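You operate a simulated robot arm through the tools that you are given. There is no shell and no other tool.

You are at the controls of a simulated robot arm. One attempt, no reset.

## Task
Change the cracked pad on the long frame for the orange one.
Fine: wind the carriage back to plate 27, old pad on the ledge, then wind up to the new pad.

It is judged by the outcome, as a careful person would: the job done as asked, and still so three seconds after it is handed in. It fails if anything else is knocked over, pushed out of place, dropped, spilled or broken.

## Robot
A 7-joint arm with a two-finger gripper on a trunk, on a base that drives. Base frame: it is fixed to the floor where the robot stands at the start and does not move with it; the origin is under the middle of the robot, x ahead of it, y to its left, z up. Readings come in m, rad, newtons and seconds.
With the tool pointing down near the work surface it reaches from about 0.28 to 0.72 m from the robot's upright axis, wherever it stands. Its first joint turns from -2.897 to 2.897 rad. Places, roughly: cracked grey pad [-0.5, -3.25, 1]; green pad, orange pad [-0.75, -3.25, 1]; ledge of the long frame [-0.7, -3.3, 0.9]; plate twenty-seven [-0.2, -2.9, 0.7]; pocket on the long frame [-0.4, -3.2, 0.9]. Payload 2.94 kg.
The tool frame sits at the grasp point between the pads (the TCP): z along the fingers, y along the line on which they close. The tips reach 0.03 m beyond it. Largest opening 0.138 m; the body of the gripper starts 0.109 m behind the TCP.
Orientation is that of the tool frame in the base frame, as a unit quaternion [w, x, y, z]. With the fingers straight down and closing along the base's y, the tool's x points along the base's -x, its y along +y and its z along -z.

## Interface
- The arm moves only by the tool nudge_tool. Its argument "steps" is a list of rows, each a list of 6 numbers: the shift along the tool's x, y, z in m, then the turn, a rotation vector about the tool's x, y, z in rad. In form: [[x, y, z, wx, wy, wz], ...]. A call has 1 to 20 rows; each row is the pose to reach, as a shift and turn from the pose commanded when the call began, along the tool's axes at that moment. "grip" is the finger opening in m, from 0 to 0.138, set as the call begins (left out, the last holds). Each row takes 0.2 s and may step no farther than 0.05 m and 0.15 rad from the row before; otherwise, or with a gripper value out of range, the whole call is refused. Where a pose cannot be reached the arm comes as near as it can. A force on the tool above 90 N (or 10 N above the force at the start of the call, whichever is more), or a blocked arm, ends the call early, and 0.2 s more pass. The fingers move at their own pace and stop on an object; they squeeze with about 37 N. The grip force told is the motor's: it shows also when the fingers shut on nothing. Time passes only in rows, and 0.2 s behind the last, so rows that repeat a pose let the fingers close. It gives the time, the measured TCP pose, the force on the tool (base axes), the opening and the grip force at its end, in the units of the frame above (readings bear some noise), with the torque about the TCP (base axes, N m) and any sound that the robot's microphone picked up.
- Cameras (640 x 400 px; columns grow to the right, rows downward): "scene" is now at [0.005, 0.1403, 1.387]; the picture's right is [0.08, -1.00, 0.00], its down [-0.54, -0.04, -0.84] and it looks along [0.84, 0.07, -0.55] (base axes); focal length 292 px, centre (320, 200). "wrist" rides on the gripper at [0.071, 0.019, -0.146] in the tool frame; the picture's right is [-0.26, 0.97, 0.00], its down [-0.85, -0.23, -0.48] and it looks along [-0.46, -0.12, 0.88] (tool axes); focal length 280 px, centre (320, 200).
- camera(camera): a new picture of that camera. It takes no simulated time.
- lift_body(by): slides the trunk up (or, below 0, down) by that many m; the arm and the scene camera ride with it, the base frame stays. It gives what a move gives, with no picture.
- base_move(legs): drives the robot by 1 to 6 legs, each [ahead, left, turn to the left] in m, m and rad, along the robot's own axes; the way and the turn of a leg run together, so that a leg with both is an arc; at most 1.5 m and 3.142 rad a leg. The arm and the cameras ride along, it lands a little off, and it stops where it bumps. It gives what a move gives.
- turn_head(pan, tilt): turns the head with the scene camera to pan (to the left, within 1.501 rad either way) and tilt (down, from -0.506 to 1.204), counted from straight ahead of the robot. It gives what a move gives.
- measure_at(camera, pixels): there is no depth. For up to 12 entries [column, row, z] of the newest picture of that camera ("zoom" is the newest enlarged one), the place [x, y] in the base frame at which the ray of that pixel passes the height z, good to about 0.002 m. It takes no simulated time.
- inspect(camera, box): a new picture of the part [left, top, right, bottom] of that camera's present view, enlarged. It takes no simulated time.
- hand_in(): hands the job in; it is judged then, once.

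Leave the gripper open and the arm clear of the work at the hand-in unless told otherwise.

The tools are called after "Request:" as name(argument=value, ...) on one line, values as JSON. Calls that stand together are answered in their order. nudge_tool: Moves the arm, as the interface text tells. Its arguments: {"type":"object","properties":{"steps":{"type":"array","items":{"type":"array","items":{"type":"number"}}},"grip":{"type":"number"}},"required":["steps"]} The other tools are called the same way: lift_body (by) slides the trunk up or down; base_move (legs) drives the base; turn_head (pan, tilt) turns the head that bears the scene camera; camera (camera) takes a picture; measure_at (camera, pixels) gives the place at which the rays of pixels pass given heights; inspect (camera, box) takes an enlarged picture of a part of a camera's view; hand_in () hands the job in.

At the start:

```text
time_s: 0.0
tcp_pos: [0.4953, 0.069, 0.7461]
tool_rot: [0.0, 0.0, 1.0, 0.0]
ft_force: [-0.5, 0.5, 0.1]
torque: [-0.02, -0.02, -0.02]
grip_width: 0.1379
grip_force: 0.1
trunk travel left (down, up): [-0.225, 0.229]
robot x, y, heading: [-0.0002, -0.0057, 0.005]
head pan, tilt: [0.082, 0.576]
```

scene: 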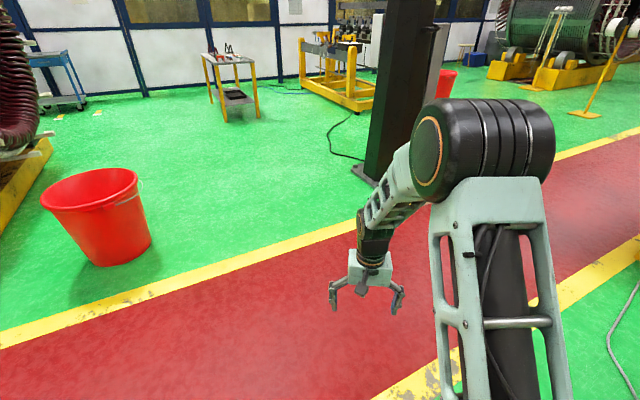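
wrist: 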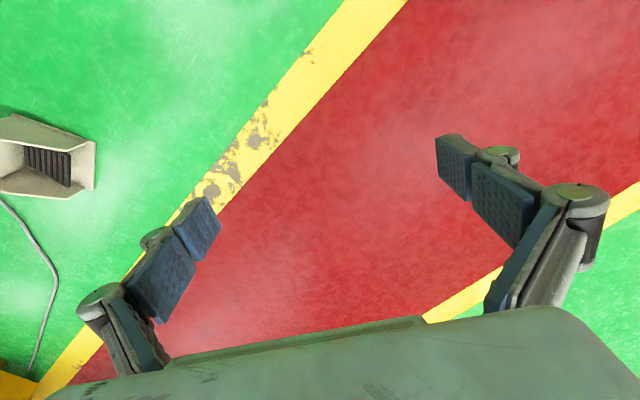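

The work lies about 3.2 m to my right. The scene picture shows only the shop floor ahead, so I turn the head right to look for the long frame.

Request:
turn_head(pan=-1.5, tilt=0.35)

Request:
camera(camera="scene")

```text
time_s: 1.6
tcp_pos: [0.4954, 0.0699, 0.7473]
tool_rot: [0.0, 0.0, 1.0, 0.0]
ft_force: [0.2, -0.4, 0.5]
torque: [0.0, 0.01, -0.03]
grip_width: 0.138
grip_force: 0.1
trunk travel left (down, up): [-0.225, 0.229]
robot x, y, heading: [-0.0045, 0.0024, -0.001]
head pan, tilt: [-1.499, 0.351]
```

```text
taken
```

scene: 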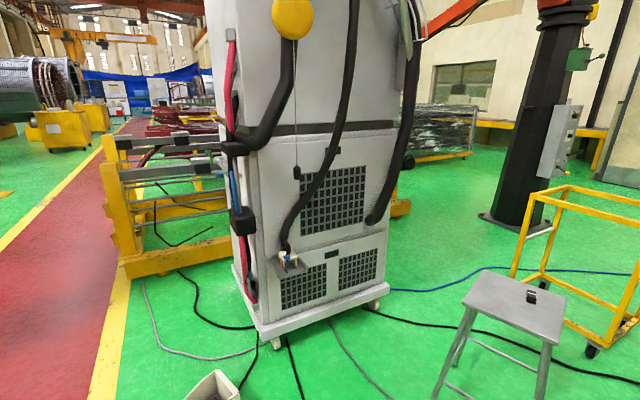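

A tall grey cabinet stands between me and a yellow frame behind it, at columns 100-240. I measure floor points at the cabinet's base, the frame's foot and the stool.

Request:
measure_at(camera="scene", pixels=[[275, 345, 0.0], [385, 305, 0.0], [235, 275, 0.0], [125, 275, 0.0], [215, 240, 0.0], [210, 385, 0.0], [440, 395, 0.0], [105, 395, 0.0], [125, 290, 0], [40, 200, 0], [405, 215, 0], [595, 355, 0]])

Request:
inspect(camera="scene", box=[60, 60, 300, 300])

```text
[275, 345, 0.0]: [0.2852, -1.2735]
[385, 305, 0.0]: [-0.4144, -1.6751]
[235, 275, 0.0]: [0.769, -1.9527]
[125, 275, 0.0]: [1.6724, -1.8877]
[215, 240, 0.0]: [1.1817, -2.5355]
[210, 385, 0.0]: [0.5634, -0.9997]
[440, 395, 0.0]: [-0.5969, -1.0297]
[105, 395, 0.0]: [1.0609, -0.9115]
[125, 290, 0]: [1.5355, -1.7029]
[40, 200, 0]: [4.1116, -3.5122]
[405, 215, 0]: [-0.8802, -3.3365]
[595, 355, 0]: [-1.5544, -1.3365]
```

```text
1.67 times, centred on (180, 180) of scene
```

zoom: 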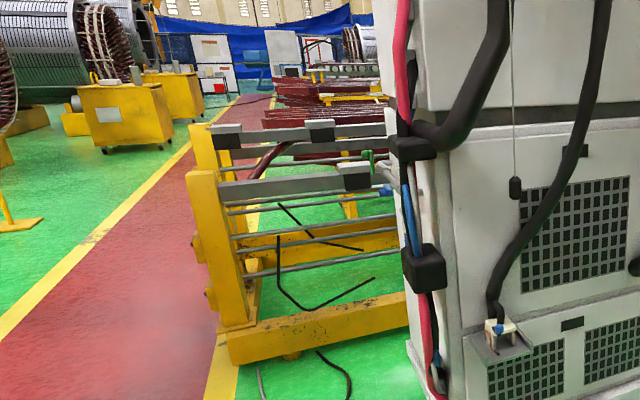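

The frame, cabinet and aisle all run aslant, roughly 30° to my axes. The pads are on the part of the frame behind and to the right of the cabinet. I turn the base in place to the right to see the way past the stool.

Request:
base_move(legs=[[0, 0, -1.9]])

Request:
turn_head(pan=0.0, tilt=0.5)

Request:
camera(camera="scene")

```text
time_s: 6.8
tcp_pos: [-0.1273, -0.483, 0.7467]
tool_rot: [0.0, 0.833, 0.553, 0.001]
ft_force: [-0.7, -0.1, -0.5]
torque: [0.02, 0.02, -0.02]
grip_width: 0.1384
grip_force: 0.1
trunk travel left (down, up): [-0.225, 0.229]
robot x, y, heading: [0.0001, -0.0039, -1.971]
head pan, tilt: [-1.499, 0.351]
```

```text
time_s: 8.4
tcp_pos: [-0.1296, -0.484, 0.7466]
tool_rot: [0.0, 0.833, 0.553, 0.001]
ft_force: [0.1, 0.3, 0.4]
torque: [0.0, 0.01, 0.0]
grip_width: 0.1378
grip_force: 0.0
trunk travel left (down, up): [-0.225, 0.229]
robot x, y, heading: [-0.0031, 0.0015, -1.971]
head pan, tilt: [0.0, 0.499]
```

```text
taken
```

scene: 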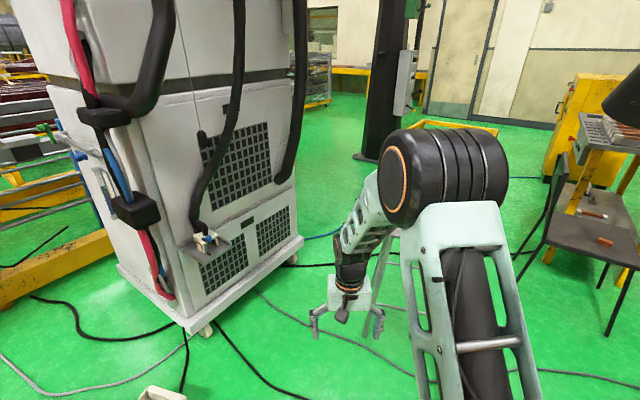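

Cabinet corners on the floor are near (190,330), (302,243) and (118,268). The arm hides the stool, so I measure these and look to the right as well.

Request:
measure_at(camera="scene", pixels=[[190, 332, 0.05], [303, 242, 0.05], [118, 270, 0.05], [0, 307, 0.0], [378, 290, 0.0], [413, 350, 0.0], [606, 333, 0.0], [515, 258, 0.0]])

Request:
turn_head(pan=-0.75, tilt=0.6)

Request:
camera(camera="scene")

Request:
camera(camera="wrist")

```text
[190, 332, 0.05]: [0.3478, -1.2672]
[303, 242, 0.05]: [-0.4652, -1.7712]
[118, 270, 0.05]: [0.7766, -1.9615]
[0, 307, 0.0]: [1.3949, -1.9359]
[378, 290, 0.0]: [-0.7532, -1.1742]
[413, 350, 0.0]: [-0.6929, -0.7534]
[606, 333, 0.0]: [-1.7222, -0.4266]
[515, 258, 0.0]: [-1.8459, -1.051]
```

```text
time_s: 9.5
tcp_pos: [-0.1289, -0.4835, 0.7468]
tool_rot: [0.0, 0.834, 0.552, 0.0]
ft_force: [0.0, 0.7, -0.1]
torque: [-0.03, -0.01, -0.04]
grip_width: 0.1377
grip_force: 0.0
trunk travel left (down, up): [-0.225, 0.229]
robot x, y, heading: [0.0005, -0.0, -1.97]
head pan, tilt: [-0.75, 0.6]
```

```text
taken
```

scene: 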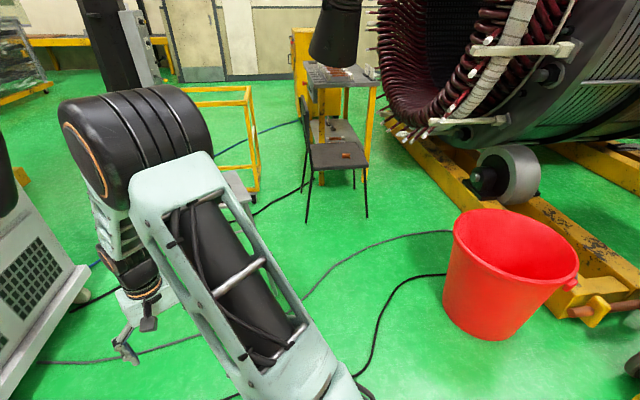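

```text
taken
```

wrist: 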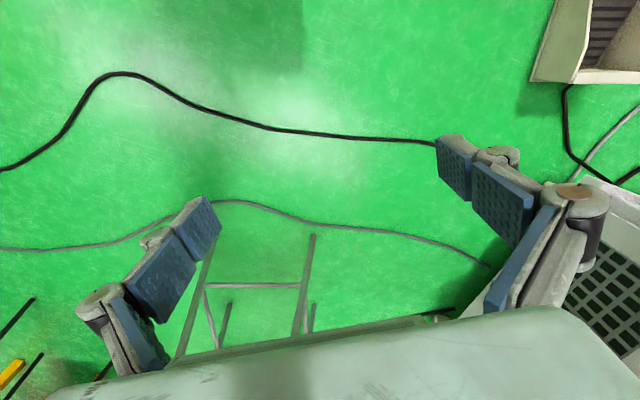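

In the wrist picture I see the stool's feet, near (312,237), (212,240), (228,305) and (312,308). I measure them, and from the scene view the table, the trolley feet and the bucket.

Request:
measure_at(camera="wrist", pixels=[[312, 237, 0.0], [215, 240, 0.0], [228, 305, 0.0], [312, 308, 0.0]])

Request:
measure_at(camera="scene", pixels=[[253, 198, 0.0], [308, 220, 0.0], [470, 335, 0.0], [80, 300, 0.0], [238, 180, 0.45], [365, 215, 0]])

```text
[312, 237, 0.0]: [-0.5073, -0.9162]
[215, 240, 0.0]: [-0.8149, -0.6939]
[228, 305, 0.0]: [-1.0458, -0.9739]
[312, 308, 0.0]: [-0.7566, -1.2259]
```

```text
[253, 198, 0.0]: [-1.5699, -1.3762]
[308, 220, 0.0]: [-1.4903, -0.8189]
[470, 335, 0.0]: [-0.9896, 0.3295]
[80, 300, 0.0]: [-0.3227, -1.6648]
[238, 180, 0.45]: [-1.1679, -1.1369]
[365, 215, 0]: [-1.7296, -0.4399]
```

The gap between the stool's near corner (-0.76,-1.23) and the cabinet corner (-0.46,-1.77) is about 0.6 m. To find how wide my own base is, I look straight down.

Request:
turn_head(pan=1.4, tilt=1.2)

Request:
camera(camera="scene")

```text
time_s: 11.5
tcp_pos: [-0.1282, -0.4847, 0.7466]
tool_rot: [0.0, 0.834, 0.552, 0.0]
ft_force: [-0.4, 0.2, -0.2]
torque: [-0.01, 0.0, -0.01]
grip_width: 0.138
grip_force: 0.0
trunk travel left (down, up): [-0.225, 0.229]
robot x, y, heading: [0.0008, 0.0037, -1.967]
head pan, tilt: [1.4, 1.201]
```

```text
taken
```

scene: 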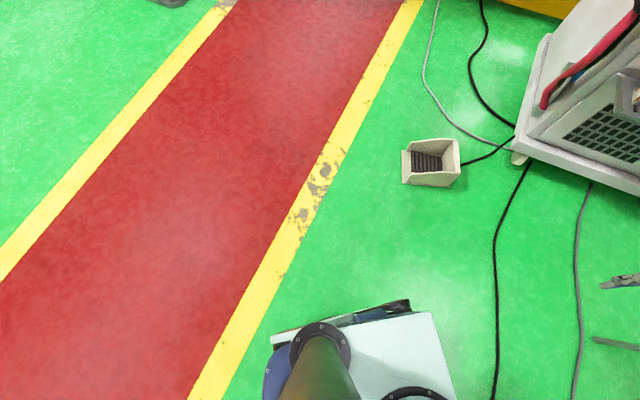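

The base deck shows at the bottom, with corners near (272,340) and (434,313). I measure these at several heights.

Request:
measure_at(camera="scene", pixels=[[272, 342, 0.3], [434, 313, 0.3], [456, 400, 0.3], [272, 342, 0.15], [434, 313, 0.15], [430, 185, 0.0], [590, 195, 0.05], [518, 160, 0.0], [600, 338, 0.0]])

Request:
inspect(camera="scene", box=[220, 260, 480, 400])

```text
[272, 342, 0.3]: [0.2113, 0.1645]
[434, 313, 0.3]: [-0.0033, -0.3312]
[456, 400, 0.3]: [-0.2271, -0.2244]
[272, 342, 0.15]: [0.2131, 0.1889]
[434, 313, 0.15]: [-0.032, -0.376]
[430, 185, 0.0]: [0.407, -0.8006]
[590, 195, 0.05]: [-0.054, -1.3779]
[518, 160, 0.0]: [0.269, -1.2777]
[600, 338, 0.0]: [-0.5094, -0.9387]
```

```text
2.46 times, centred on (350, 330) of scene
```

zoom: 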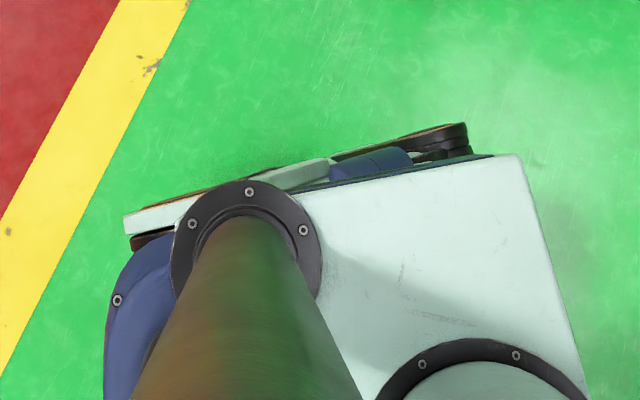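

The deck edge lies about 0.13–0.16 m left of my centre line, almost regardless of height. So the base is roughly 0.33 m wide and about 0.3 m forward, and the gap by the cabinet is passable. I raise the trunk first, since the work is near z 0.9–1.0 and this keeps the gripper well over the stool. Then I drive part way in, turn along the cabinet front and look again.

Request:
lift_body(by=0.2)

Request:
base_move(legs=[[0.45, 0.147, 0], [0, 0, -0.65]])

Request:
turn_head(pan=0.5, tilt=0.5)

Request:
camera(camera="scene")

Request:
camera(camera="wrist")

```text
time_s: 13.7
tcp_pos: [-0.1293, -0.4849, 0.9461]
tool_rot: [0.0, 0.833, 0.553, 0.0]
ft_force: [-0.6, 0.1, -0.2]
torque: [-0.03, 0.01, 0.02]
grip_width: 0.1383
grip_force: 0.0
trunk travel left (down, up): [-0.425, 0.029]
robot x, y, heading: [0.0008, -0.0, -1.974]
head pan, tilt: [1.4, 1.201]
```

```text
time_s: 18.3
tcp_pos: [-0.4419, -0.779, 0.9475]
tool_rot: [0.001, 0.967, 0.255, 0.0]
ft_force: [0.2, 0.2, -0.4]
torque: [-0.03, 0.01, 0.0]
grip_width: 0.1382
grip_force: 0.1
trunk travel left (down, up): [-0.425, 0.029]
robot x, y, heading: [-0.0434, -0.4765, -2.627]
head pan, tilt: [1.4, 1.201]
```

```text
time_s: 19.5
tcp_pos: [-0.4419, -0.7789, 0.9466]
tool_rot: [0.001, 0.967, 0.255, 0.0]
ft_force: [0.5, -1.0, 0.3]
torque: [0.0, -0.03, 0.0]
grip_width: 0.1379
grip_force: 0.1
trunk travel left (down, up): [-0.425, 0.029]
robot x, y, heading: [-0.0432, -0.4733, -2.628]
head pan, tilt: [0.499, 0.499]
```

```text
taken
```

scene: 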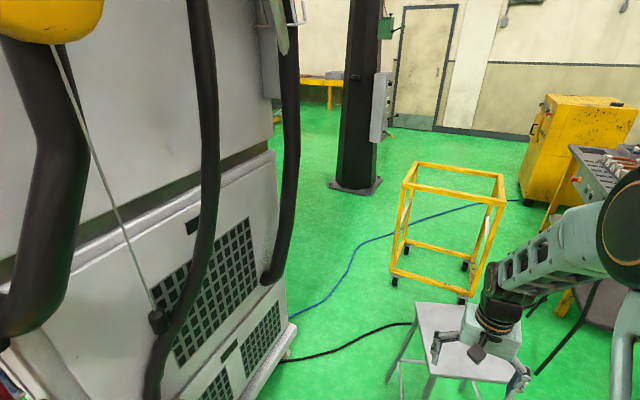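

```text
taken
```

wrist: 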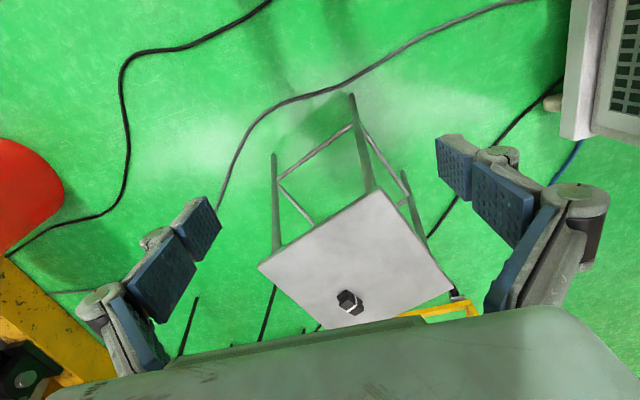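

In this picture the hoses bulge out about 0.1–0.15 m from the cabinet face, at (270,280). My head mast sits 0.14 m left of centre. Behind the cabinet on the right the floor is clear, with the trolley at columns 390-505. To keep the mast away from the hoses I will turn about and back through the gap, with the arm swung to the left over the low stool. First I turn to the right and check.

Request:
measure_at(camera="scene", pixels=[[395, 286, 0.0], [463, 301, 0.0], [284, 360, 0.0], [288, 340, 0.05], [425, 398, 0.0], [386, 385, 0.0], [355, 190, 0.0], [467, 262, 0.0]])

Request:
measure_at(camera="wrist", pixels=[[352, 95, 0.0], [275, 155, 0.0], [404, 172, 0.0], [560, 135, 0.05], [260, 266, 0.5], [452, 290, 0.5], [552, 103, 0.0]])

Request:
base_move(legs=[[0, 0, -3.14]])

```text
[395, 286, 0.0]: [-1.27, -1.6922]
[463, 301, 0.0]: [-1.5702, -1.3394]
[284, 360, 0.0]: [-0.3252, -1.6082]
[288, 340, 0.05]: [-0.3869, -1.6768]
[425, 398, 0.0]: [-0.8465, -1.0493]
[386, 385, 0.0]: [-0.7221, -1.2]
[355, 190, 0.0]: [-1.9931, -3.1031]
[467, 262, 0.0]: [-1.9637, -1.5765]
```

```text
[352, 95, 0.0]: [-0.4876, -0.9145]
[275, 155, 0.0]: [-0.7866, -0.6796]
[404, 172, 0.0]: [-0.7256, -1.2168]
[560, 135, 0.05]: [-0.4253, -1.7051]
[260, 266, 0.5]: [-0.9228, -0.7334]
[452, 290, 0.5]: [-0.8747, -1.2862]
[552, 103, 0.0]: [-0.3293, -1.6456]
```

```text
time_s: 27.2
tcp_pos: [0.3452, -0.1589, 0.9451]
tool_rot: [0.0, -0.268, 0.963, -0.001]
ft_force: [0.0, 0.2, 0.9]
torque: [0.05, 0.01, -0.01]
grip_width: 0.1379
grip_force: 0.1
trunk travel left (down, up): [-0.425, 0.029]
robot x, y, heading: [-0.0432, -0.4755, 0.54]
head pan, tilt: [0.499, 0.499]
```

The turn is done, heading 0.54. Measured points give cabinet right edge at u≈1.22 m along the slant, stool corner at n≈0.69 across it, and cabinet face at n≈1.25. I now swing the arm about 0.72 rad to the left, turning with it, so the right side is slim.

Request:
nudge_tool(steps=[[0.0088, 0.0442, 0, 0, 0, -0.09], [0.0214, 0.0874, 0, 0, 0, -0.18], [0.0379, 0.1293, 0, 0, 0, -0.27], [0.0581, 0.1696, 0, 0, 0, -0.36], [0.0818, 0.2079, 0, 0, 0, -0.45], [0.1089, 0.2439, 0, 0, 0, -0.54], [0.1391, 0.2772, 0, 0, 0, -0.63], [0.1722, 0.3078, 0, 0, 0, -0.72]])

Request:
turn_head(pan=-1.5, tilt=0.9)

Request:
camera(camera="scene")

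```text
time_s: 29.0
tcp_pos: [0.0393, 0.0159, 0.9465]
tool_rot: [0.001, -0.59, 0.807, 0.0]
ft_force: [-1.2, 1.2, 0.3]
torque: [-0.04, 0.01, 0.01]
grip_width: 0.1379
grip_force: 0.1
trunk travel left (down, up): [-0.425, 0.029]
robot x, y, heading: [-0.0433, -0.4743, 0.537]
head pan, tilt: [0.499, 0.499]
```

```text
time_s: 30.9
tcp_pos: [0.0392, 0.0142, 0.9457]
tool_rot: [0.001, -0.59, 0.807, 0.0]
ft_force: [0.6, 0.7, 1.1]
torque: [-0.04, -0.01, -0.02]
grip_width: 0.1378
grip_force: 0.0
trunk travel left (down, up): [-0.425, 0.029]
robot x, y, heading: [-0.0442, -0.4713, 0.541]
head pan, tilt: [-1.499, 0.901]
```

```text
taken
```

scene: 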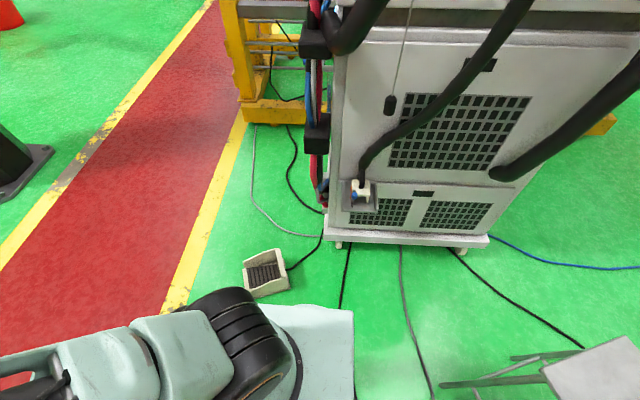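

I see the cabinet base along row 240 (columns 325-490), the bin at (265,270), the stool at lower right, and my own deck's rear right corner at (354,312). I measure these to plan the pass.

Request:
measure_at(camera="scene", pixels=[[354, 312, 0.3], [290, 305, 0.3], [354, 312, 0.45], [326, 243, 0.05], [489, 243, 0.05], [440, 386, 0.0], [512, 358, 0.0], [288, 292, 0.0], [243, 285, 0.0]])

```text
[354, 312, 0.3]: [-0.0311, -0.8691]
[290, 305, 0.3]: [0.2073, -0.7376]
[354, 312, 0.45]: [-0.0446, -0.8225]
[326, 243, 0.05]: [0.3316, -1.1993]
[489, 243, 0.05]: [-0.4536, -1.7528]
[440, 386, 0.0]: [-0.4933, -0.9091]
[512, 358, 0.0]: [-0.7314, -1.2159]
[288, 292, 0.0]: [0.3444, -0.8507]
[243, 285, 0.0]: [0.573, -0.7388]
```

The top plate seems to be a raised trunk part. I check which floor points just behind and beside it are visible, to bound the true base footprint.

Request:
measure_at(camera="scene", pixels=[[360, 395, 0.0], [360, 395, 0.3], [360, 340, 0.0], [360, 340, 0.3], [310, 300, 0.0], [310, 300, 0.3]])

Request:
turn_head(pan=-1.5, tilt=1.2)

Request:
camera(camera="scene")

Request:
camera(camera="wrist")

```text
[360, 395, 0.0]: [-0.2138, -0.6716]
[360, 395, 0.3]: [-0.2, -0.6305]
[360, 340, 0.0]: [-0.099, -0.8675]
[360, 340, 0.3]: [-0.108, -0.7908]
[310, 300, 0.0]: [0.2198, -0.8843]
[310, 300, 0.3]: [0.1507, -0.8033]
```

```text
time_s: 31.7
tcp_pos: [0.04, 0.0154, 0.9477]
tool_rot: [0.001, -0.59, 0.807, 0.0]
ft_force: [0.3, -0.8, -0.5]
torque: [-0.02, 0.0, 0.01]
grip_width: 0.1378
grip_force: 0.0
trunk travel left (down, up): [-0.425, 0.029]
robot x, y, heading: [-0.0459, -0.4751, 0.545]
head pan, tilt: [-1.499, 1.201]
```

```text
taken
```

scene: 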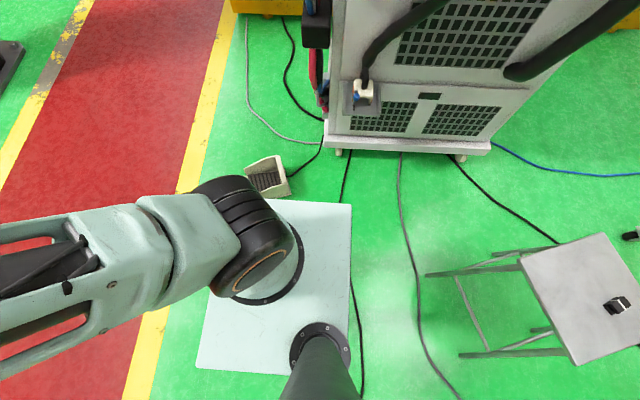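

```text
taken
```

wrist: 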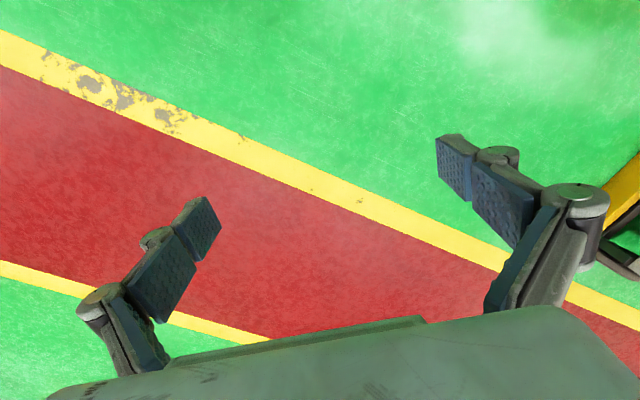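

The base outline is bounded: at most about 0.2 m either side of centre and about 0.26 m to the rear. The stool's nearest foot is at u 0.88, n 0.54 and the bin ends at u 0.13. I back a little, then shift right towards the cabinet to n≈0.965 and check.

Request:
base_move(legs=[[-0.22, 0, -0.02], [0, -0.577, 0]])

Request:
turn_head(pan=-1.5, tilt=0.9)

Request:
camera(camera="scene")

```text
time_s: 37.1
tcp_pos: [0.0852, -0.4891, 0.9458]
tool_rot: [0.0, -0.583, 0.813, 0.0]
ft_force: [-0.8, 0.6, 0.2]
torque: [-0.05, 0.0, 0.0]
grip_width: 0.1379
grip_force: 0.2
trunk travel left (down, up): [-0.425, 0.029]
robot x, y, heading: [-0.0049, -0.9752, 0.521]
head pan, tilt: [-1.499, 1.201]
stopped in leg 2: the robot was blocked; the commanded pose is now the measured one
```

```text
time_s: 37.9
tcp_pos: [0.085, -0.4886, 0.9477]
tool_rot: [0.0, -0.583, 0.812, 0.0]
ft_force: [-0.2, -0.3, 0.9]
torque: [-0.01, -0.02, -0.03]
grip_width: 0.1378
grip_force: 0.0
trunk travel left (down, up): [-0.425, 0.029]
robot x, y, heading: [-0.008, -0.9736, 0.522]
head pan, tilt: [-1.499, 0.901]
```

```text
taken
```

scene: 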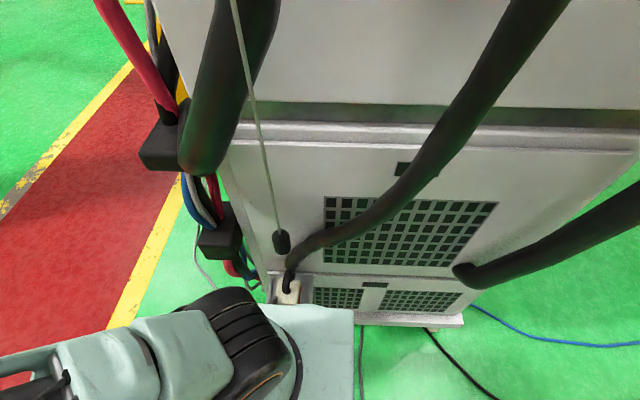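

The base was blocked at n≈0.84. Either the bin at my front right or the valve box on the cabinet touched. I look forward and down to see which.

Request:
turn_head(pan=-0.6, tilt=1.1)

Request:
camera(camera="scene")

Request:
turn_head(pan=-1.5, tilt=1.2)

Request:
camera(camera="scene")

```text
time_s: 39.1
tcp_pos: [0.086, -0.4896, 0.9466]
tool_rot: [0.0, -0.583, 0.813, 0.0]
ft_force: [-0.6, 0.3, 0.0]
torque: [0.02, 0.03, 0.03]
grip_width: 0.1381
grip_force: 0.1
trunk travel left (down, up): [-0.425, 0.029]
robot x, y, heading: [-0.0098, -0.977, 0.523]
head pan, tilt: [-0.6, 1.1]
```

```text
taken
```

scene: 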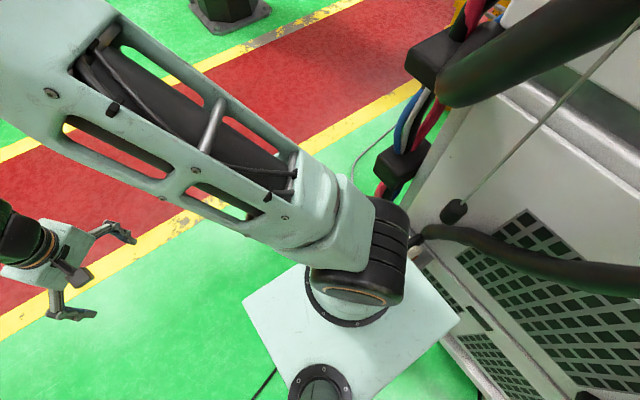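

```text
time_s: 40.3
tcp_pos: [0.0853, -0.488, 0.9465]
tool_rot: [0.0, -0.583, 0.812, 0.0]
ft_force: [0.4, 0.5, 0.5]
torque: [-0.01, -0.01, 0.04]
grip_width: 0.1381
grip_force: 0.0
trunk travel left (down, up): [-0.425, 0.029]
robot x, y, heading: [-0.0099, -0.9769, 0.517]
head pan, tilt: [-1.499, 1.201]
```

```text
taken
```

scene: 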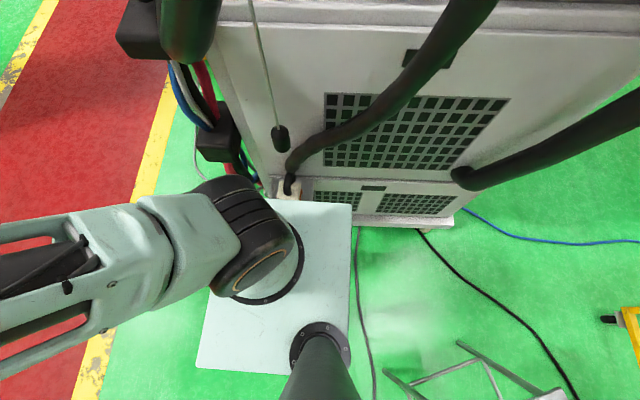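

The bin and my front edge look close, and the arm's shoulder drum is also close to the fat hose loop. My estimates put the hose's outer face at n≈1.06 and the drum at about 1.0. I swing the arm further left, so the drum turns away from the hoses, and look again.

Request:
nudge_tool(steps=[[0.002, 0.0449, 0, 0, 0, -0.09], [0.0081, 0.0895, 0, 0, 0, -0.18], [0.0181, 0.1334, 0, 0, 0, -0.27], [0.0321, 0.1761, 0, 0, 0, -0.36], [0.0498, 0.2175, 0, 0, 0, -0.45], [0.0712, 0.2571, 0, 0, 0, -0.54], [0.096, 0.2946, 0, 0, 0, -0.63], [0.1241, 0.3297, 0, 0, 0, -0.72]])

Request:
turn_head(pan=-0.9, tilt=1.15)

Request:
camera(camera="scene")

Request:
camera(camera="wrist")

```text
time_s: 42.1
tcp_pos: [-0.2655, -0.5024, 0.943]
tool_rot: [0.0, 0.832, -0.555, 0.001]
ft_force: [-0.9, 0.1, 0.2]
torque: [-0.01, 0.01, -0.03]
grip_width: 0.1379
grip_force: 0.1
trunk travel left (down, up): [-0.425, 0.029]
robot x, y, heading: [-0.0088, -0.973, 0.524]
head pan, tilt: [-1.499, 1.201]
```

```text
time_s: 43.1
tcp_pos: [-0.2645, -0.5012, 0.9436]
tool_rot: [-0.001, 0.831, -0.556, 0.0]
ft_force: [-0.6, -1.2, 0.1]
torque: [-0.01, -0.03, -0.04]
grip_width: 0.138
grip_force: 0.2
trunk travel left (down, up): [-0.425, 0.029]
robot x, y, heading: [-0.0081, -0.9778, 0.522]
head pan, tilt: [-0.901, 1.15]
```

```text
taken
```

scene: 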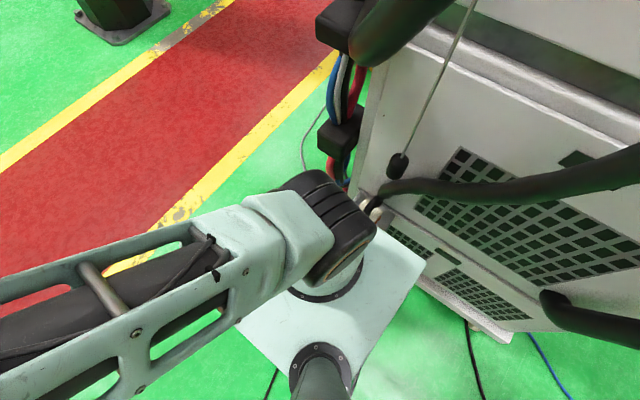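

```text
taken
```

wrist: 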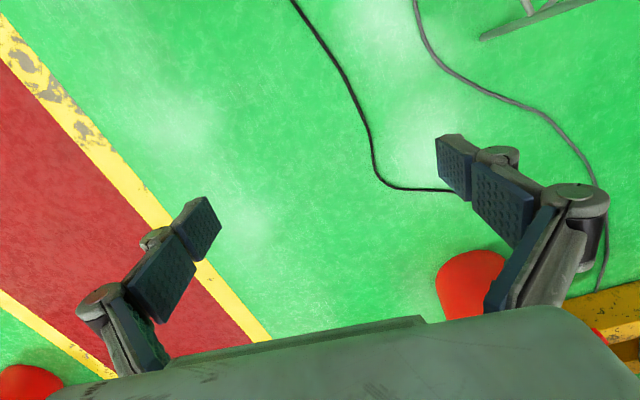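

I still can't see the bin, which is hidden beneath the arm. I back 0.2 m along the cabinet, then try shifting right again by small amounts.

Request:
base_move(legs=[[-0.2, 0, 0], [0, -0.06, 0]])

Request:
turn_head(pan=-0.9, tilt=1.1)

Request:
camera(camera="scene")

```text
time_s: 45.7
tcp_pos: [-0.4119, -0.6541, 0.9446]
tool_rot: [0.0, 0.833, -0.554, 0.0]
ft_force: [0.1, -0.1, 0.7]
torque: [-0.01, -0.02, 0.0]
grip_width: 0.1379
grip_force: 0.1
trunk travel left (down, up): [-0.425, 0.029]
robot x, y, heading: [-0.1533, -1.1271, 0.52]
head pan, tilt: [-0.901, 1.15]
stopped in leg 2: the robot was blocked; the commanded pose is now the measured one
```

```text
time_s: 46.3
tcp_pos: [-0.4132, -0.6534, 0.9438]
tool_rot: [0.0, 0.832, -0.554, 0.0]
ft_force: [-0.6, -0.4, -0.4]
torque: [0.02, 0.0, 0.02]
grip_width: 0.1376
grip_force: 0.0
trunk travel left (down, up): [-0.425, 0.029]
robot x, y, heading: [-0.1538, -1.1253, 0.523]
head pan, tilt: [-0.901, 1.1]
```

```text
taken
```

scene: 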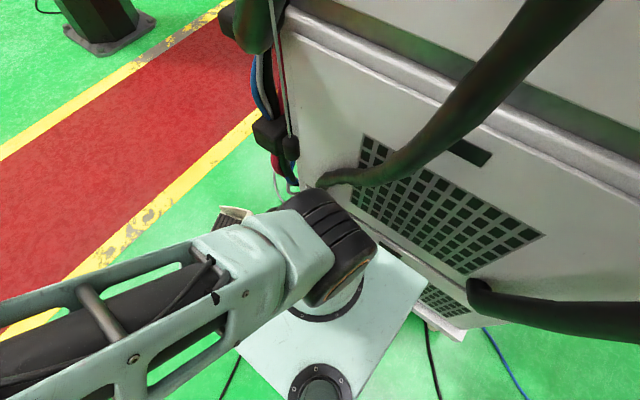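

I am now at u≈0.70, n≈0.90. It bumped again after nearly all of the 0.06 m, and the bin is still standing at (232,215). The middle hose may be the thing touched. I take a side picture to locate it by parallax.

Request:
turn_head(pan=-1.5, tilt=0.9)

Request:
camera(camera="scene")

Request:
turn_head(pan=-1.5, tilt=0.4)

Request:
camera(camera="scene")

```text
time_s: 47.3
tcp_pos: [-0.4126, -0.6542, 0.9439]
tool_rot: [0.0, 0.833, -0.554, 0.0]
ft_force: [-0.2, 0.6, 0.1]
torque: [-0.02, -0.03, 0.0]
grip_width: 0.1379
grip_force: 0.1
trunk travel left (down, up): [-0.425, 0.029]
robot x, y, heading: [-0.1535, -1.1258, 0.523]
head pan, tilt: [-1.499, 0.901]
```

```text
taken
```

scene: 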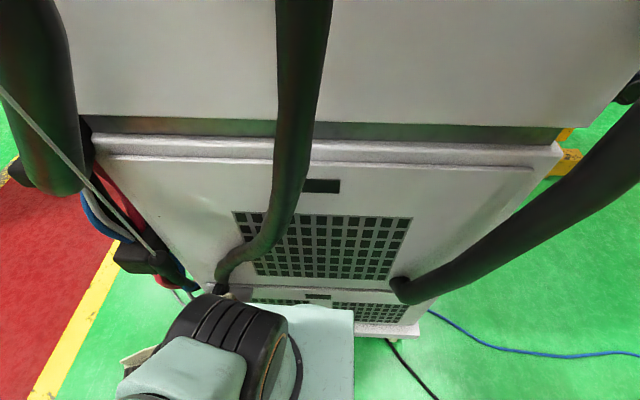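

```text
time_s: 48.3
tcp_pos: [-0.4133, -0.6534, 0.9446]
tool_rot: [0.0, 0.832, -0.554, 0.0]
ft_force: [-0.4, 0.5, 0.2]
torque: [0.02, 0.0, 0.01]
grip_width: 0.1381
grip_force: 0.0
trunk travel left (down, up): [-0.425, 0.029]
robot x, y, heading: [-0.1568, -1.1301, 0.526]
head pan, tilt: [-1.499, 0.4]
```

```text
taken
```

scene: 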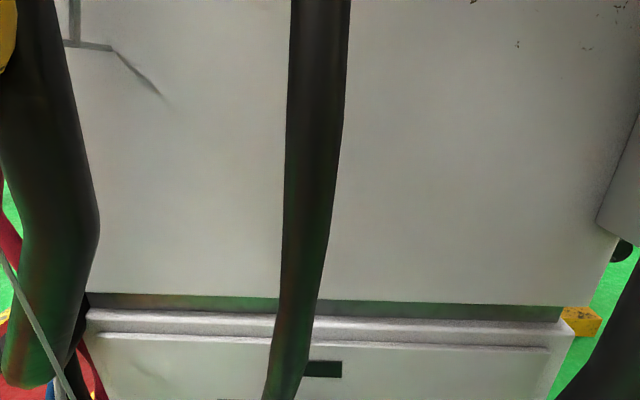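

The bump came at the end of an almost complete shift, so I test with a further 0.03 m to the right.

Request:
base_move(legs=[[0, -0.03, 0]])

```text
time_s: 49.0
tcp_pos: [-0.4133, -0.6546, 0.9434]
tool_rot: [0.0, 0.833, -0.554, 0.0]
ft_force: [-0.1, -0.2, -0.3]
torque: [0.0, 0.02, 0.0]
grip_width: 0.1381
grip_force: 0.1
trunk travel left (down, up): [-0.425, 0.029]
robot x, y, heading: [-0.1563, -1.1287, 0.525]
head pan, tilt: [-1.499, 0.4]
stopped in leg 1: the robot was blocked; the commanded pose is now the measured one
```

It is blocked again, so the bumped thing limits n to about 0.90 here and 0.84 at u 0.5. That fits the fat left hose slanting away as I go further back. I back another 0.12 m, which is still clear of the stool since my left side is at n≈0.74, and try a small shift.

Request:
base_move(legs=[[-0.12, 0, 0], [0, -0.04, 0]])

Request:
camera(camera="wrist")

Request:
turn_head(pan=-1.5, tilt=1.2)

Request:
camera(camera="scene")

```text
time_s: 50.6
tcp_pos: [-0.5139, -0.7166, 0.9436]
tool_rot: [0.0, 0.832, -0.555, 0.001]
ft_force: [-0.6, 0.6, -0.4]
torque: [0.0, -0.02, -0.03]
grip_width: 0.138
grip_force: 0.0
trunk travel left (down, up): [-0.425, 0.029]
robot x, y, heading: [-0.2583, -1.1954, 0.526]
head pan, tilt: [-1.499, 0.4]
stopped in leg 2: the robot was blocked; the commanded pose is now the measured one
```

```text
taken
```

wrist: 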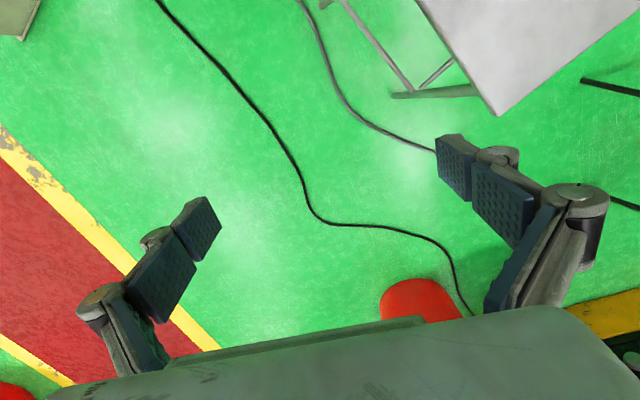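

```text
time_s: 51.8
tcp_pos: [-0.5117, -0.7156, 0.9442]
tool_rot: [0.0, 0.831, -0.556, 0.001]
ft_force: [-0.3, -1.2, -0.7]
torque: [-0.01, 0.02, -0.01]
grip_width: 0.1382
grip_force: 0.1
trunk travel left (down, up): [-0.425, 0.029]
robot x, y, heading: [-0.2556, -1.1854, 0.522]
head pan, tilt: [-1.499, 1.201]
```

```text
taken
```

scene: 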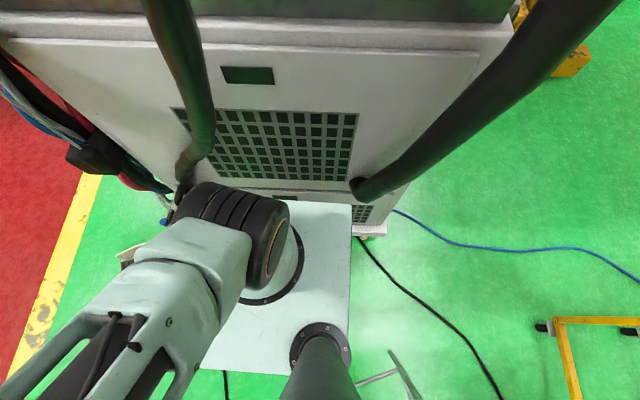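

I'm at u≈0.82, n≈0.90 and blocked again to the right. I check that the stool still stands where it was (foot at wrist (397,95), scene (392,352)) and re-measure the cabinet plinth corner at (386,232).

Request:
measure_at(camera="wrist", pixels=[[395, 96, 0.0], [478, 92, 0.0], [330, 0, 0.0]])

Request:
measure_at(camera="scene", pixels=[[391, 351, 0.0], [386, 233, 0.05], [386, 233, 0.0], [358, 236, 0.0], [352, 203, 0.3], [352, 203, 0.93], [548, 327, 0.05]])

```text
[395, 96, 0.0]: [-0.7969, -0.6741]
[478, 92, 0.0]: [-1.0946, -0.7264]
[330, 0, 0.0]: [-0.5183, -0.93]
```

```text
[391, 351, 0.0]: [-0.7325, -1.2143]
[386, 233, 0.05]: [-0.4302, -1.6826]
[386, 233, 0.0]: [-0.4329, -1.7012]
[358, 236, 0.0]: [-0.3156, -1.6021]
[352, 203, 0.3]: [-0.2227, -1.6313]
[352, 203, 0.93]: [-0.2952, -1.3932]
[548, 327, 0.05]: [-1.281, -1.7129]
```

The stool foot is still at (-0.733,-1.214), so it is unmoved. Before backing by it I look down on my left side to see my base's left edge and the stool foot together.

Request:
turn_head(pan=1.5, tilt=1.2)

Request:
camera(camera="scene")

Request:
inspect(camera="scene", box=[160, 240, 420, 400])

```text
time_s: 54.4
tcp_pos: [-0.5132, -0.7157, 0.9434]
tool_rot: [0.0, 0.832, -0.555, 0.0]
ft_force: [-0.7, -0.2, -0.7]
torque: [-0.02, -0.03, -0.01]
grip_width: 0.1379
grip_force: 0.0
trunk travel left (down, up): [-0.425, 0.029]
robot x, y, heading: [-0.2572, -1.1906, 0.527]
head pan, tilt: [1.499, 1.201]
```

```text
taken
```

scene: 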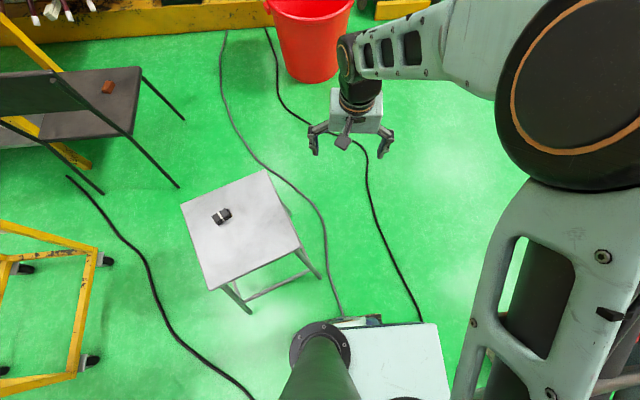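

```text
2.46 times, centred on (290, 320) of scene
```

zoom: 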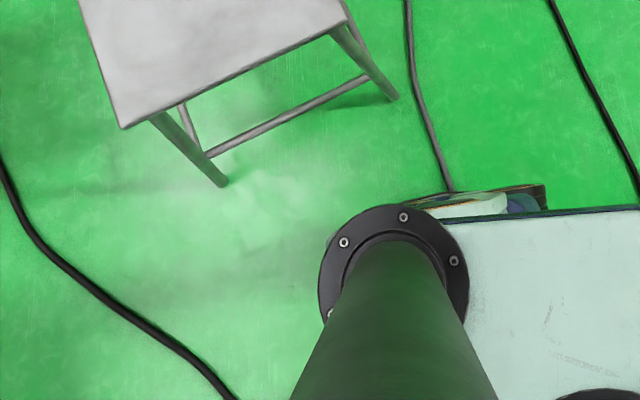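

This view is clear: the stool foot is at zoom (222,186) and my base's left rim at zoom (430-545, 185-200). I measure both.

Request:
measure_at(camera="zoom", pixels=[[222, 186, 0.0], [393, 98, 0.0], [545, 186, 0.3], [545, 186, 0.1], [430, 196, 0.3], [430, 196, 0.1], [325, 260, 0.3], [325, 260, 0.1], [325, 260, 0.9], [470, 218, 0.93], [122, 128, 0.5]])

```text
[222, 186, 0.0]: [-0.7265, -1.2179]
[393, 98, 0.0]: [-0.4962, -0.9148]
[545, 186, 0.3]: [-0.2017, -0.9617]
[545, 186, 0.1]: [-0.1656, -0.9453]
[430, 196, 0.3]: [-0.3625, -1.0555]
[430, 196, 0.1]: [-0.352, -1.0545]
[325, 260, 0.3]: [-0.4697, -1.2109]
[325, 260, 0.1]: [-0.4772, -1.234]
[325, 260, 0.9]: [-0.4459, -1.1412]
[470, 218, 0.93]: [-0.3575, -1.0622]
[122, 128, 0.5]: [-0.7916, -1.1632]
```

My base's left rim is 0.17 m from centre, n≈0.73, and the stool foot is at n≈0.69. That leaves about 0.04 m of clearance at present. I back another 0.1 m and try once more to gain room on the cabinet side, before the rear comes level with the foot.

Request:
base_move(legs=[[-0.1, 0, 0], [0, -0.03, 0]])

Request:
inspect(camera="scene", box=[160, 240, 420, 400])

```text
time_s: 55.9
tcp_pos: [-0.5977, -0.7689, 0.9449]
tool_rot: [0.001, 0.831, -0.556, 0.001]
ft_force: [-0.2, -0.4, 0.5]
torque: [-0.02, 0.01, -0.02]
grip_width: 0.1378
grip_force: 0.0
trunk travel left (down, up): [-0.425, 0.029]
robot x, y, heading: [-0.3433, -1.2439, 0.517]
head pan, tilt: [1.499, 1.201]
stopped in leg 2: the robot was blocked; the commanded pose is now the measured one
```

```text
2.46 times, centred on (290, 320) of scene
```

zoom: 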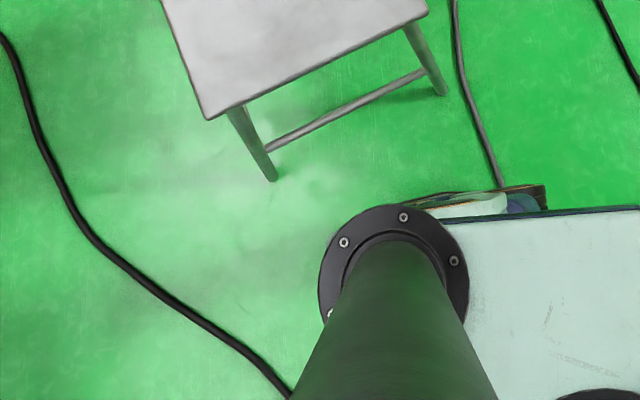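

At u≈0.92, n≈0.904 and still limited on the right. The stool foot is at zoom (272,178), clear of my rim line. I back another 0.1 m straight and look.

Request:
base_move(legs=[[-0.1, 0, 0.008]])

Request:
inspect(camera="scene", box=[160, 240, 420, 400])

```text
time_s: 57.1
tcp_pos: [-0.6857, -0.8204, 0.9431]
tool_rot: [-0.001, 0.833, -0.554, 0.002]
ft_force: [0.0, -0.2, -0.7]
torque: [0.02, -0.03, 0.0]
grip_width: 0.1382
grip_force: 0.1
trunk travel left (down, up): [-0.425, 0.029]
robot x, y, heading: [-0.4256, -1.2947, 0.529]
head pan, tilt: [1.499, 1.201]
```

```text
2.46 times, centred on (290, 320) of scene
```

zoom: 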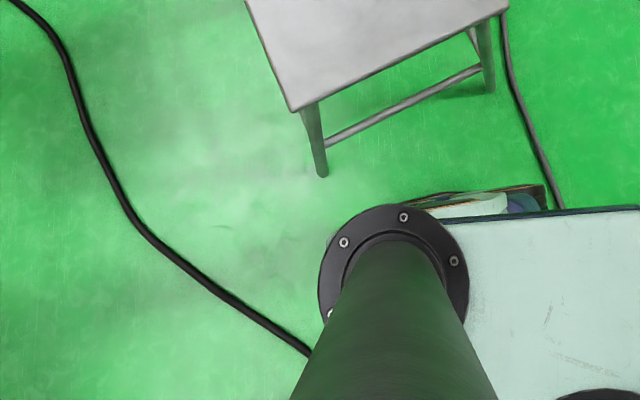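

The stool foot at (322,176) stays about 0.05 m outside the rim line. I keep backing, 0.12 m at a time.

Request:
base_move(legs=[[-0.12, 0, -0.003]])

Request:
inspect(camera="scene", box=[160, 240, 420, 400])

```text
time_s: 57.9
tcp_pos: [-0.7048, -0.8315, 0.9423]
tool_rot: [0.001, 0.832, -0.555, 0.001]
ft_force: [0.0, 0.2, 0.7]
torque: [0.0, 0.04, 0.03]
grip_width: 0.1379
grip_force: 0.0
trunk travel left (down, up): [-0.425, 0.029]
robot x, y, heading: [-0.4495, -1.3074, 0.526]
head pan, tilt: [1.499, 1.201]
stopped in leg 1: the robot was blocked; the commanded pose is now the measured one
```

```text
2.46 times, centred on (290, 320) of scene
```

zoom: 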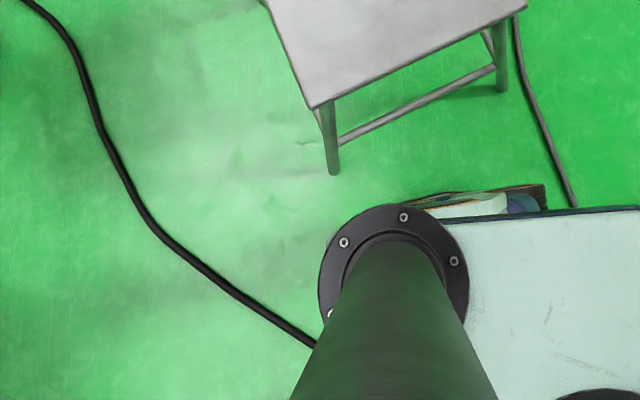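

Blocked after 0.03 m. I check whether the stool foot (333,173) has moved, and look at the right side as well.

Request:
measure_at(camera="zoom", pixels=[[333, 173, 0.0], [502, 90, 0.0], [330, 245, 0.3], [330, 235, 0.2]])

Request:
turn_head(pan=-1.5, tilt=1.2)

Request:
camera(camera="scene")

Request:
turn_head(pan=-1.5, tilt=0.6)

Request:
camera(camera="scene")

```text
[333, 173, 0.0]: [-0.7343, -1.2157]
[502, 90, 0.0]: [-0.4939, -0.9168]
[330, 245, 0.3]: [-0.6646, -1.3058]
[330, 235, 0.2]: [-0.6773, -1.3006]
```

```text
time_s: 60.5
tcp_pos: [-0.7071, -0.8322, 0.9441]
tool_rot: [0.0, 0.832, -0.554, 0.002]
ft_force: [0.1, -0.3, -1.0]
torque: [0.02, -0.02, 0.0]
grip_width: 0.1381
grip_force: 0.1
trunk travel left (down, up): [-0.425, 0.029]
robot x, y, heading: [-0.4471, -1.3065, 0.525]
head pan, tilt: [-1.499, 1.201]
```

```text
taken
```

scene: 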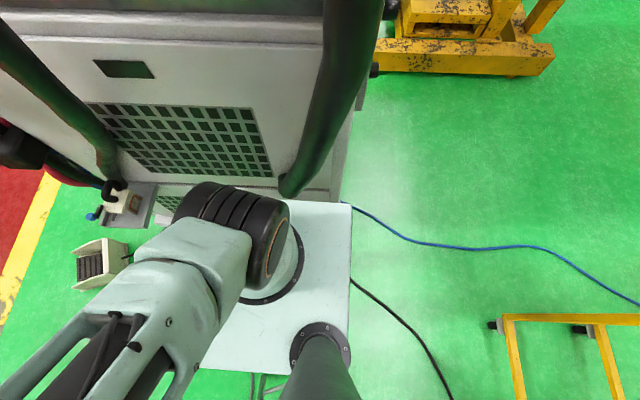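

```text
time_s: 61.5
tcp_pos: [-0.7058, -0.832, 0.9429]
tool_rot: [0.0, 0.832, -0.555, 0.002]
ft_force: [0.1, 0.1, 0.1]
torque: [-0.02, 0.0, 0.02]
grip_width: 0.1381
grip_force: 0.0
trunk travel left (down, up): [-0.425, 0.029]
robot x, y, heading: [-0.4484, -1.3048, 0.534]
head pan, tilt: [-1.499, 0.6]
```

```text
taken
```

scene: 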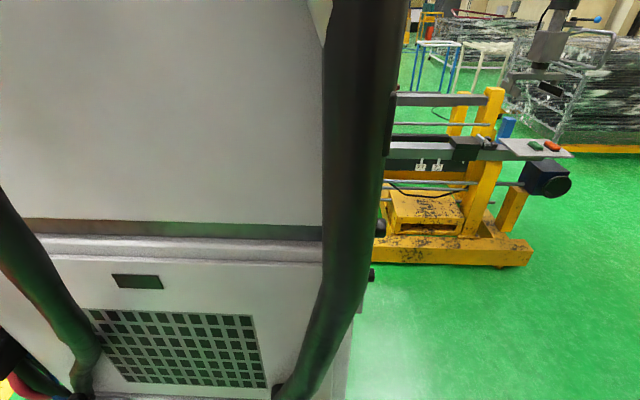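

The stool has not moved, at (-0.734,-1.216), so the right hose beside my plate, hanging at (345,200), is the likely stop. The frame with its tray and the green and orange pads is now in view at (540,148). I ease 0.012 m left and try backing 0.1 m.

Request:
base_move(legs=[[0, 0.014, -0.008], [-0.1, 0, 0]])

Request:
turn_head(pan=1.5, tilt=1.2)

Request:
inspect(camera="scene", box=[160, 240, 420, 400])

```text
time_s: 63.1
tcp_pos: [-0.7943, -0.8675, 0.9445]
tool_rot: [0.001, 0.83, -0.558, 0.002]
ft_force: [-0.5, 0.3, -0.5]
torque: [-0.01, 0.0, -0.01]
grip_width: 0.1381
grip_force: 0.0
trunk travel left (down, up): [-0.425, 0.029]
robot x, y, heading: [-0.5413, -1.3407, 0.516]
head pan, tilt: [-1.499, 0.6]
```

```text
time_s: 65.7
tcp_pos: [-0.7939, -0.867, 0.9425]
tool_rot: [0.0, 0.83, -0.558, 0.002]
ft_force: [0.2, 0.0, -0.6]
torque: [0.03, 0.0, 0.0]
grip_width: 0.1381
grip_force: 0.0
trunk travel left (down, up): [-0.425, 0.029]
robot x, y, heading: [-0.5379, -1.3451, 0.516]
head pan, tilt: [1.499, 1.201]
```

```text
2.46 times, centred on (290, 320) of scene
```

zoom: 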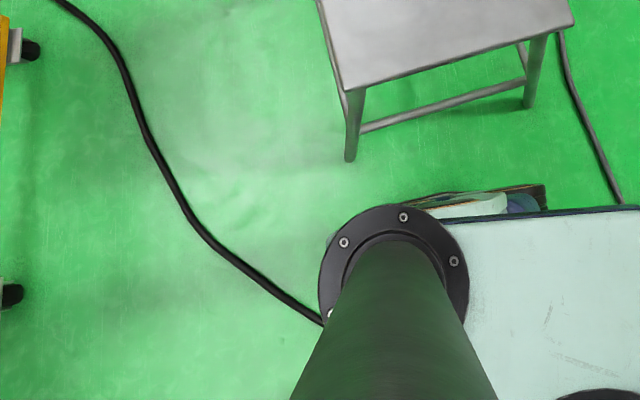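

It moved freely, to u≈1.14. I check the foot at (348,159) again.

Request:
measure_at(camera="zoom", pixels=[[348, 160, 0.0], [528, 107, 0.0]])

```text
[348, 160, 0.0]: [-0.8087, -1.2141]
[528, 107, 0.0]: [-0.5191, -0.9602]
```

The stool foot has shifted from (-0.734,-1.216) to (-0.809,-1.214), so my base did push the stool by several centimetres. My base must be about 0.23 m wide each side. I'll set the stool back once I'm clear. First I move right, away from it, as far as I can without dragging, and measure all its feet.

Request:
base_move(legs=[[0, -0.015, 0.012]])

Request:
turn_head(pan=1.5, tilt=1.0)

Request:
camera(camera="scene")

Request:
camera(camera="wrist")

```text
time_s: 66.5
tcp_pos: [-0.7928, -0.8839, 0.9435]
tool_rot: [0.001, 0.833, -0.553, 0.002]
ft_force: [-0.1, -0.4, -0.7]
torque: [0.01, -0.02, 0.01]
grip_width: 0.138
grip_force: 0.0
trunk travel left (down, up): [-0.425, 0.029]
robot x, y, heading: [-0.5377, -1.3515, 0.53]
head pan, tilt: [1.499, 1.201]
```

```text
time_s: 67.2
tcp_pos: [-0.7936, -0.882, 0.945]
tool_rot: [0.0, 0.834, -0.552, 0.002]
ft_force: [0.7, 0.2, 0.2]
torque: [-0.03, 0.02, -0.01]
grip_width: 0.1379
grip_force: 0.0
trunk travel left (down, up): [-0.425, 0.029]
robot x, y, heading: [-0.532, -1.3562, 0.532]
head pan, tilt: [1.499, 1.0]
```

```text
taken
```

scene: 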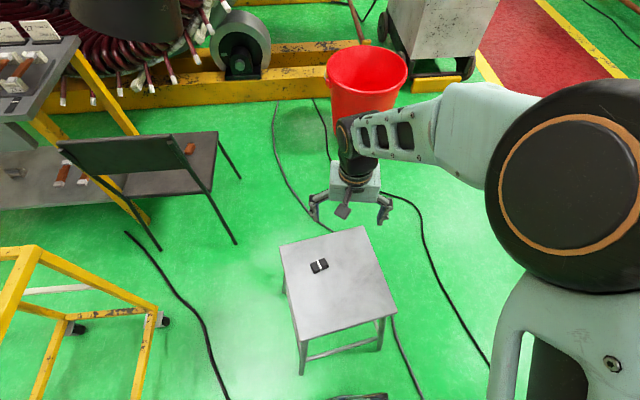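

```text
taken
```

wrist: 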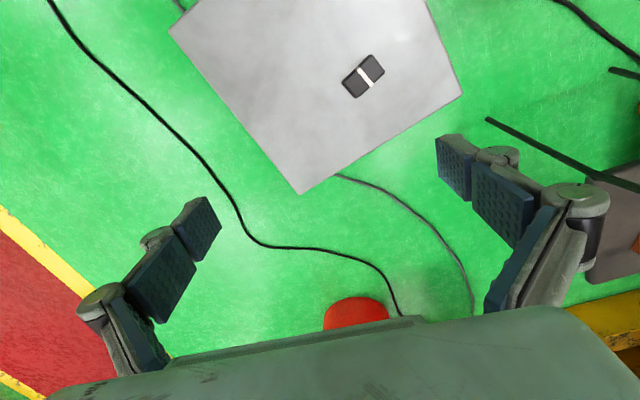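

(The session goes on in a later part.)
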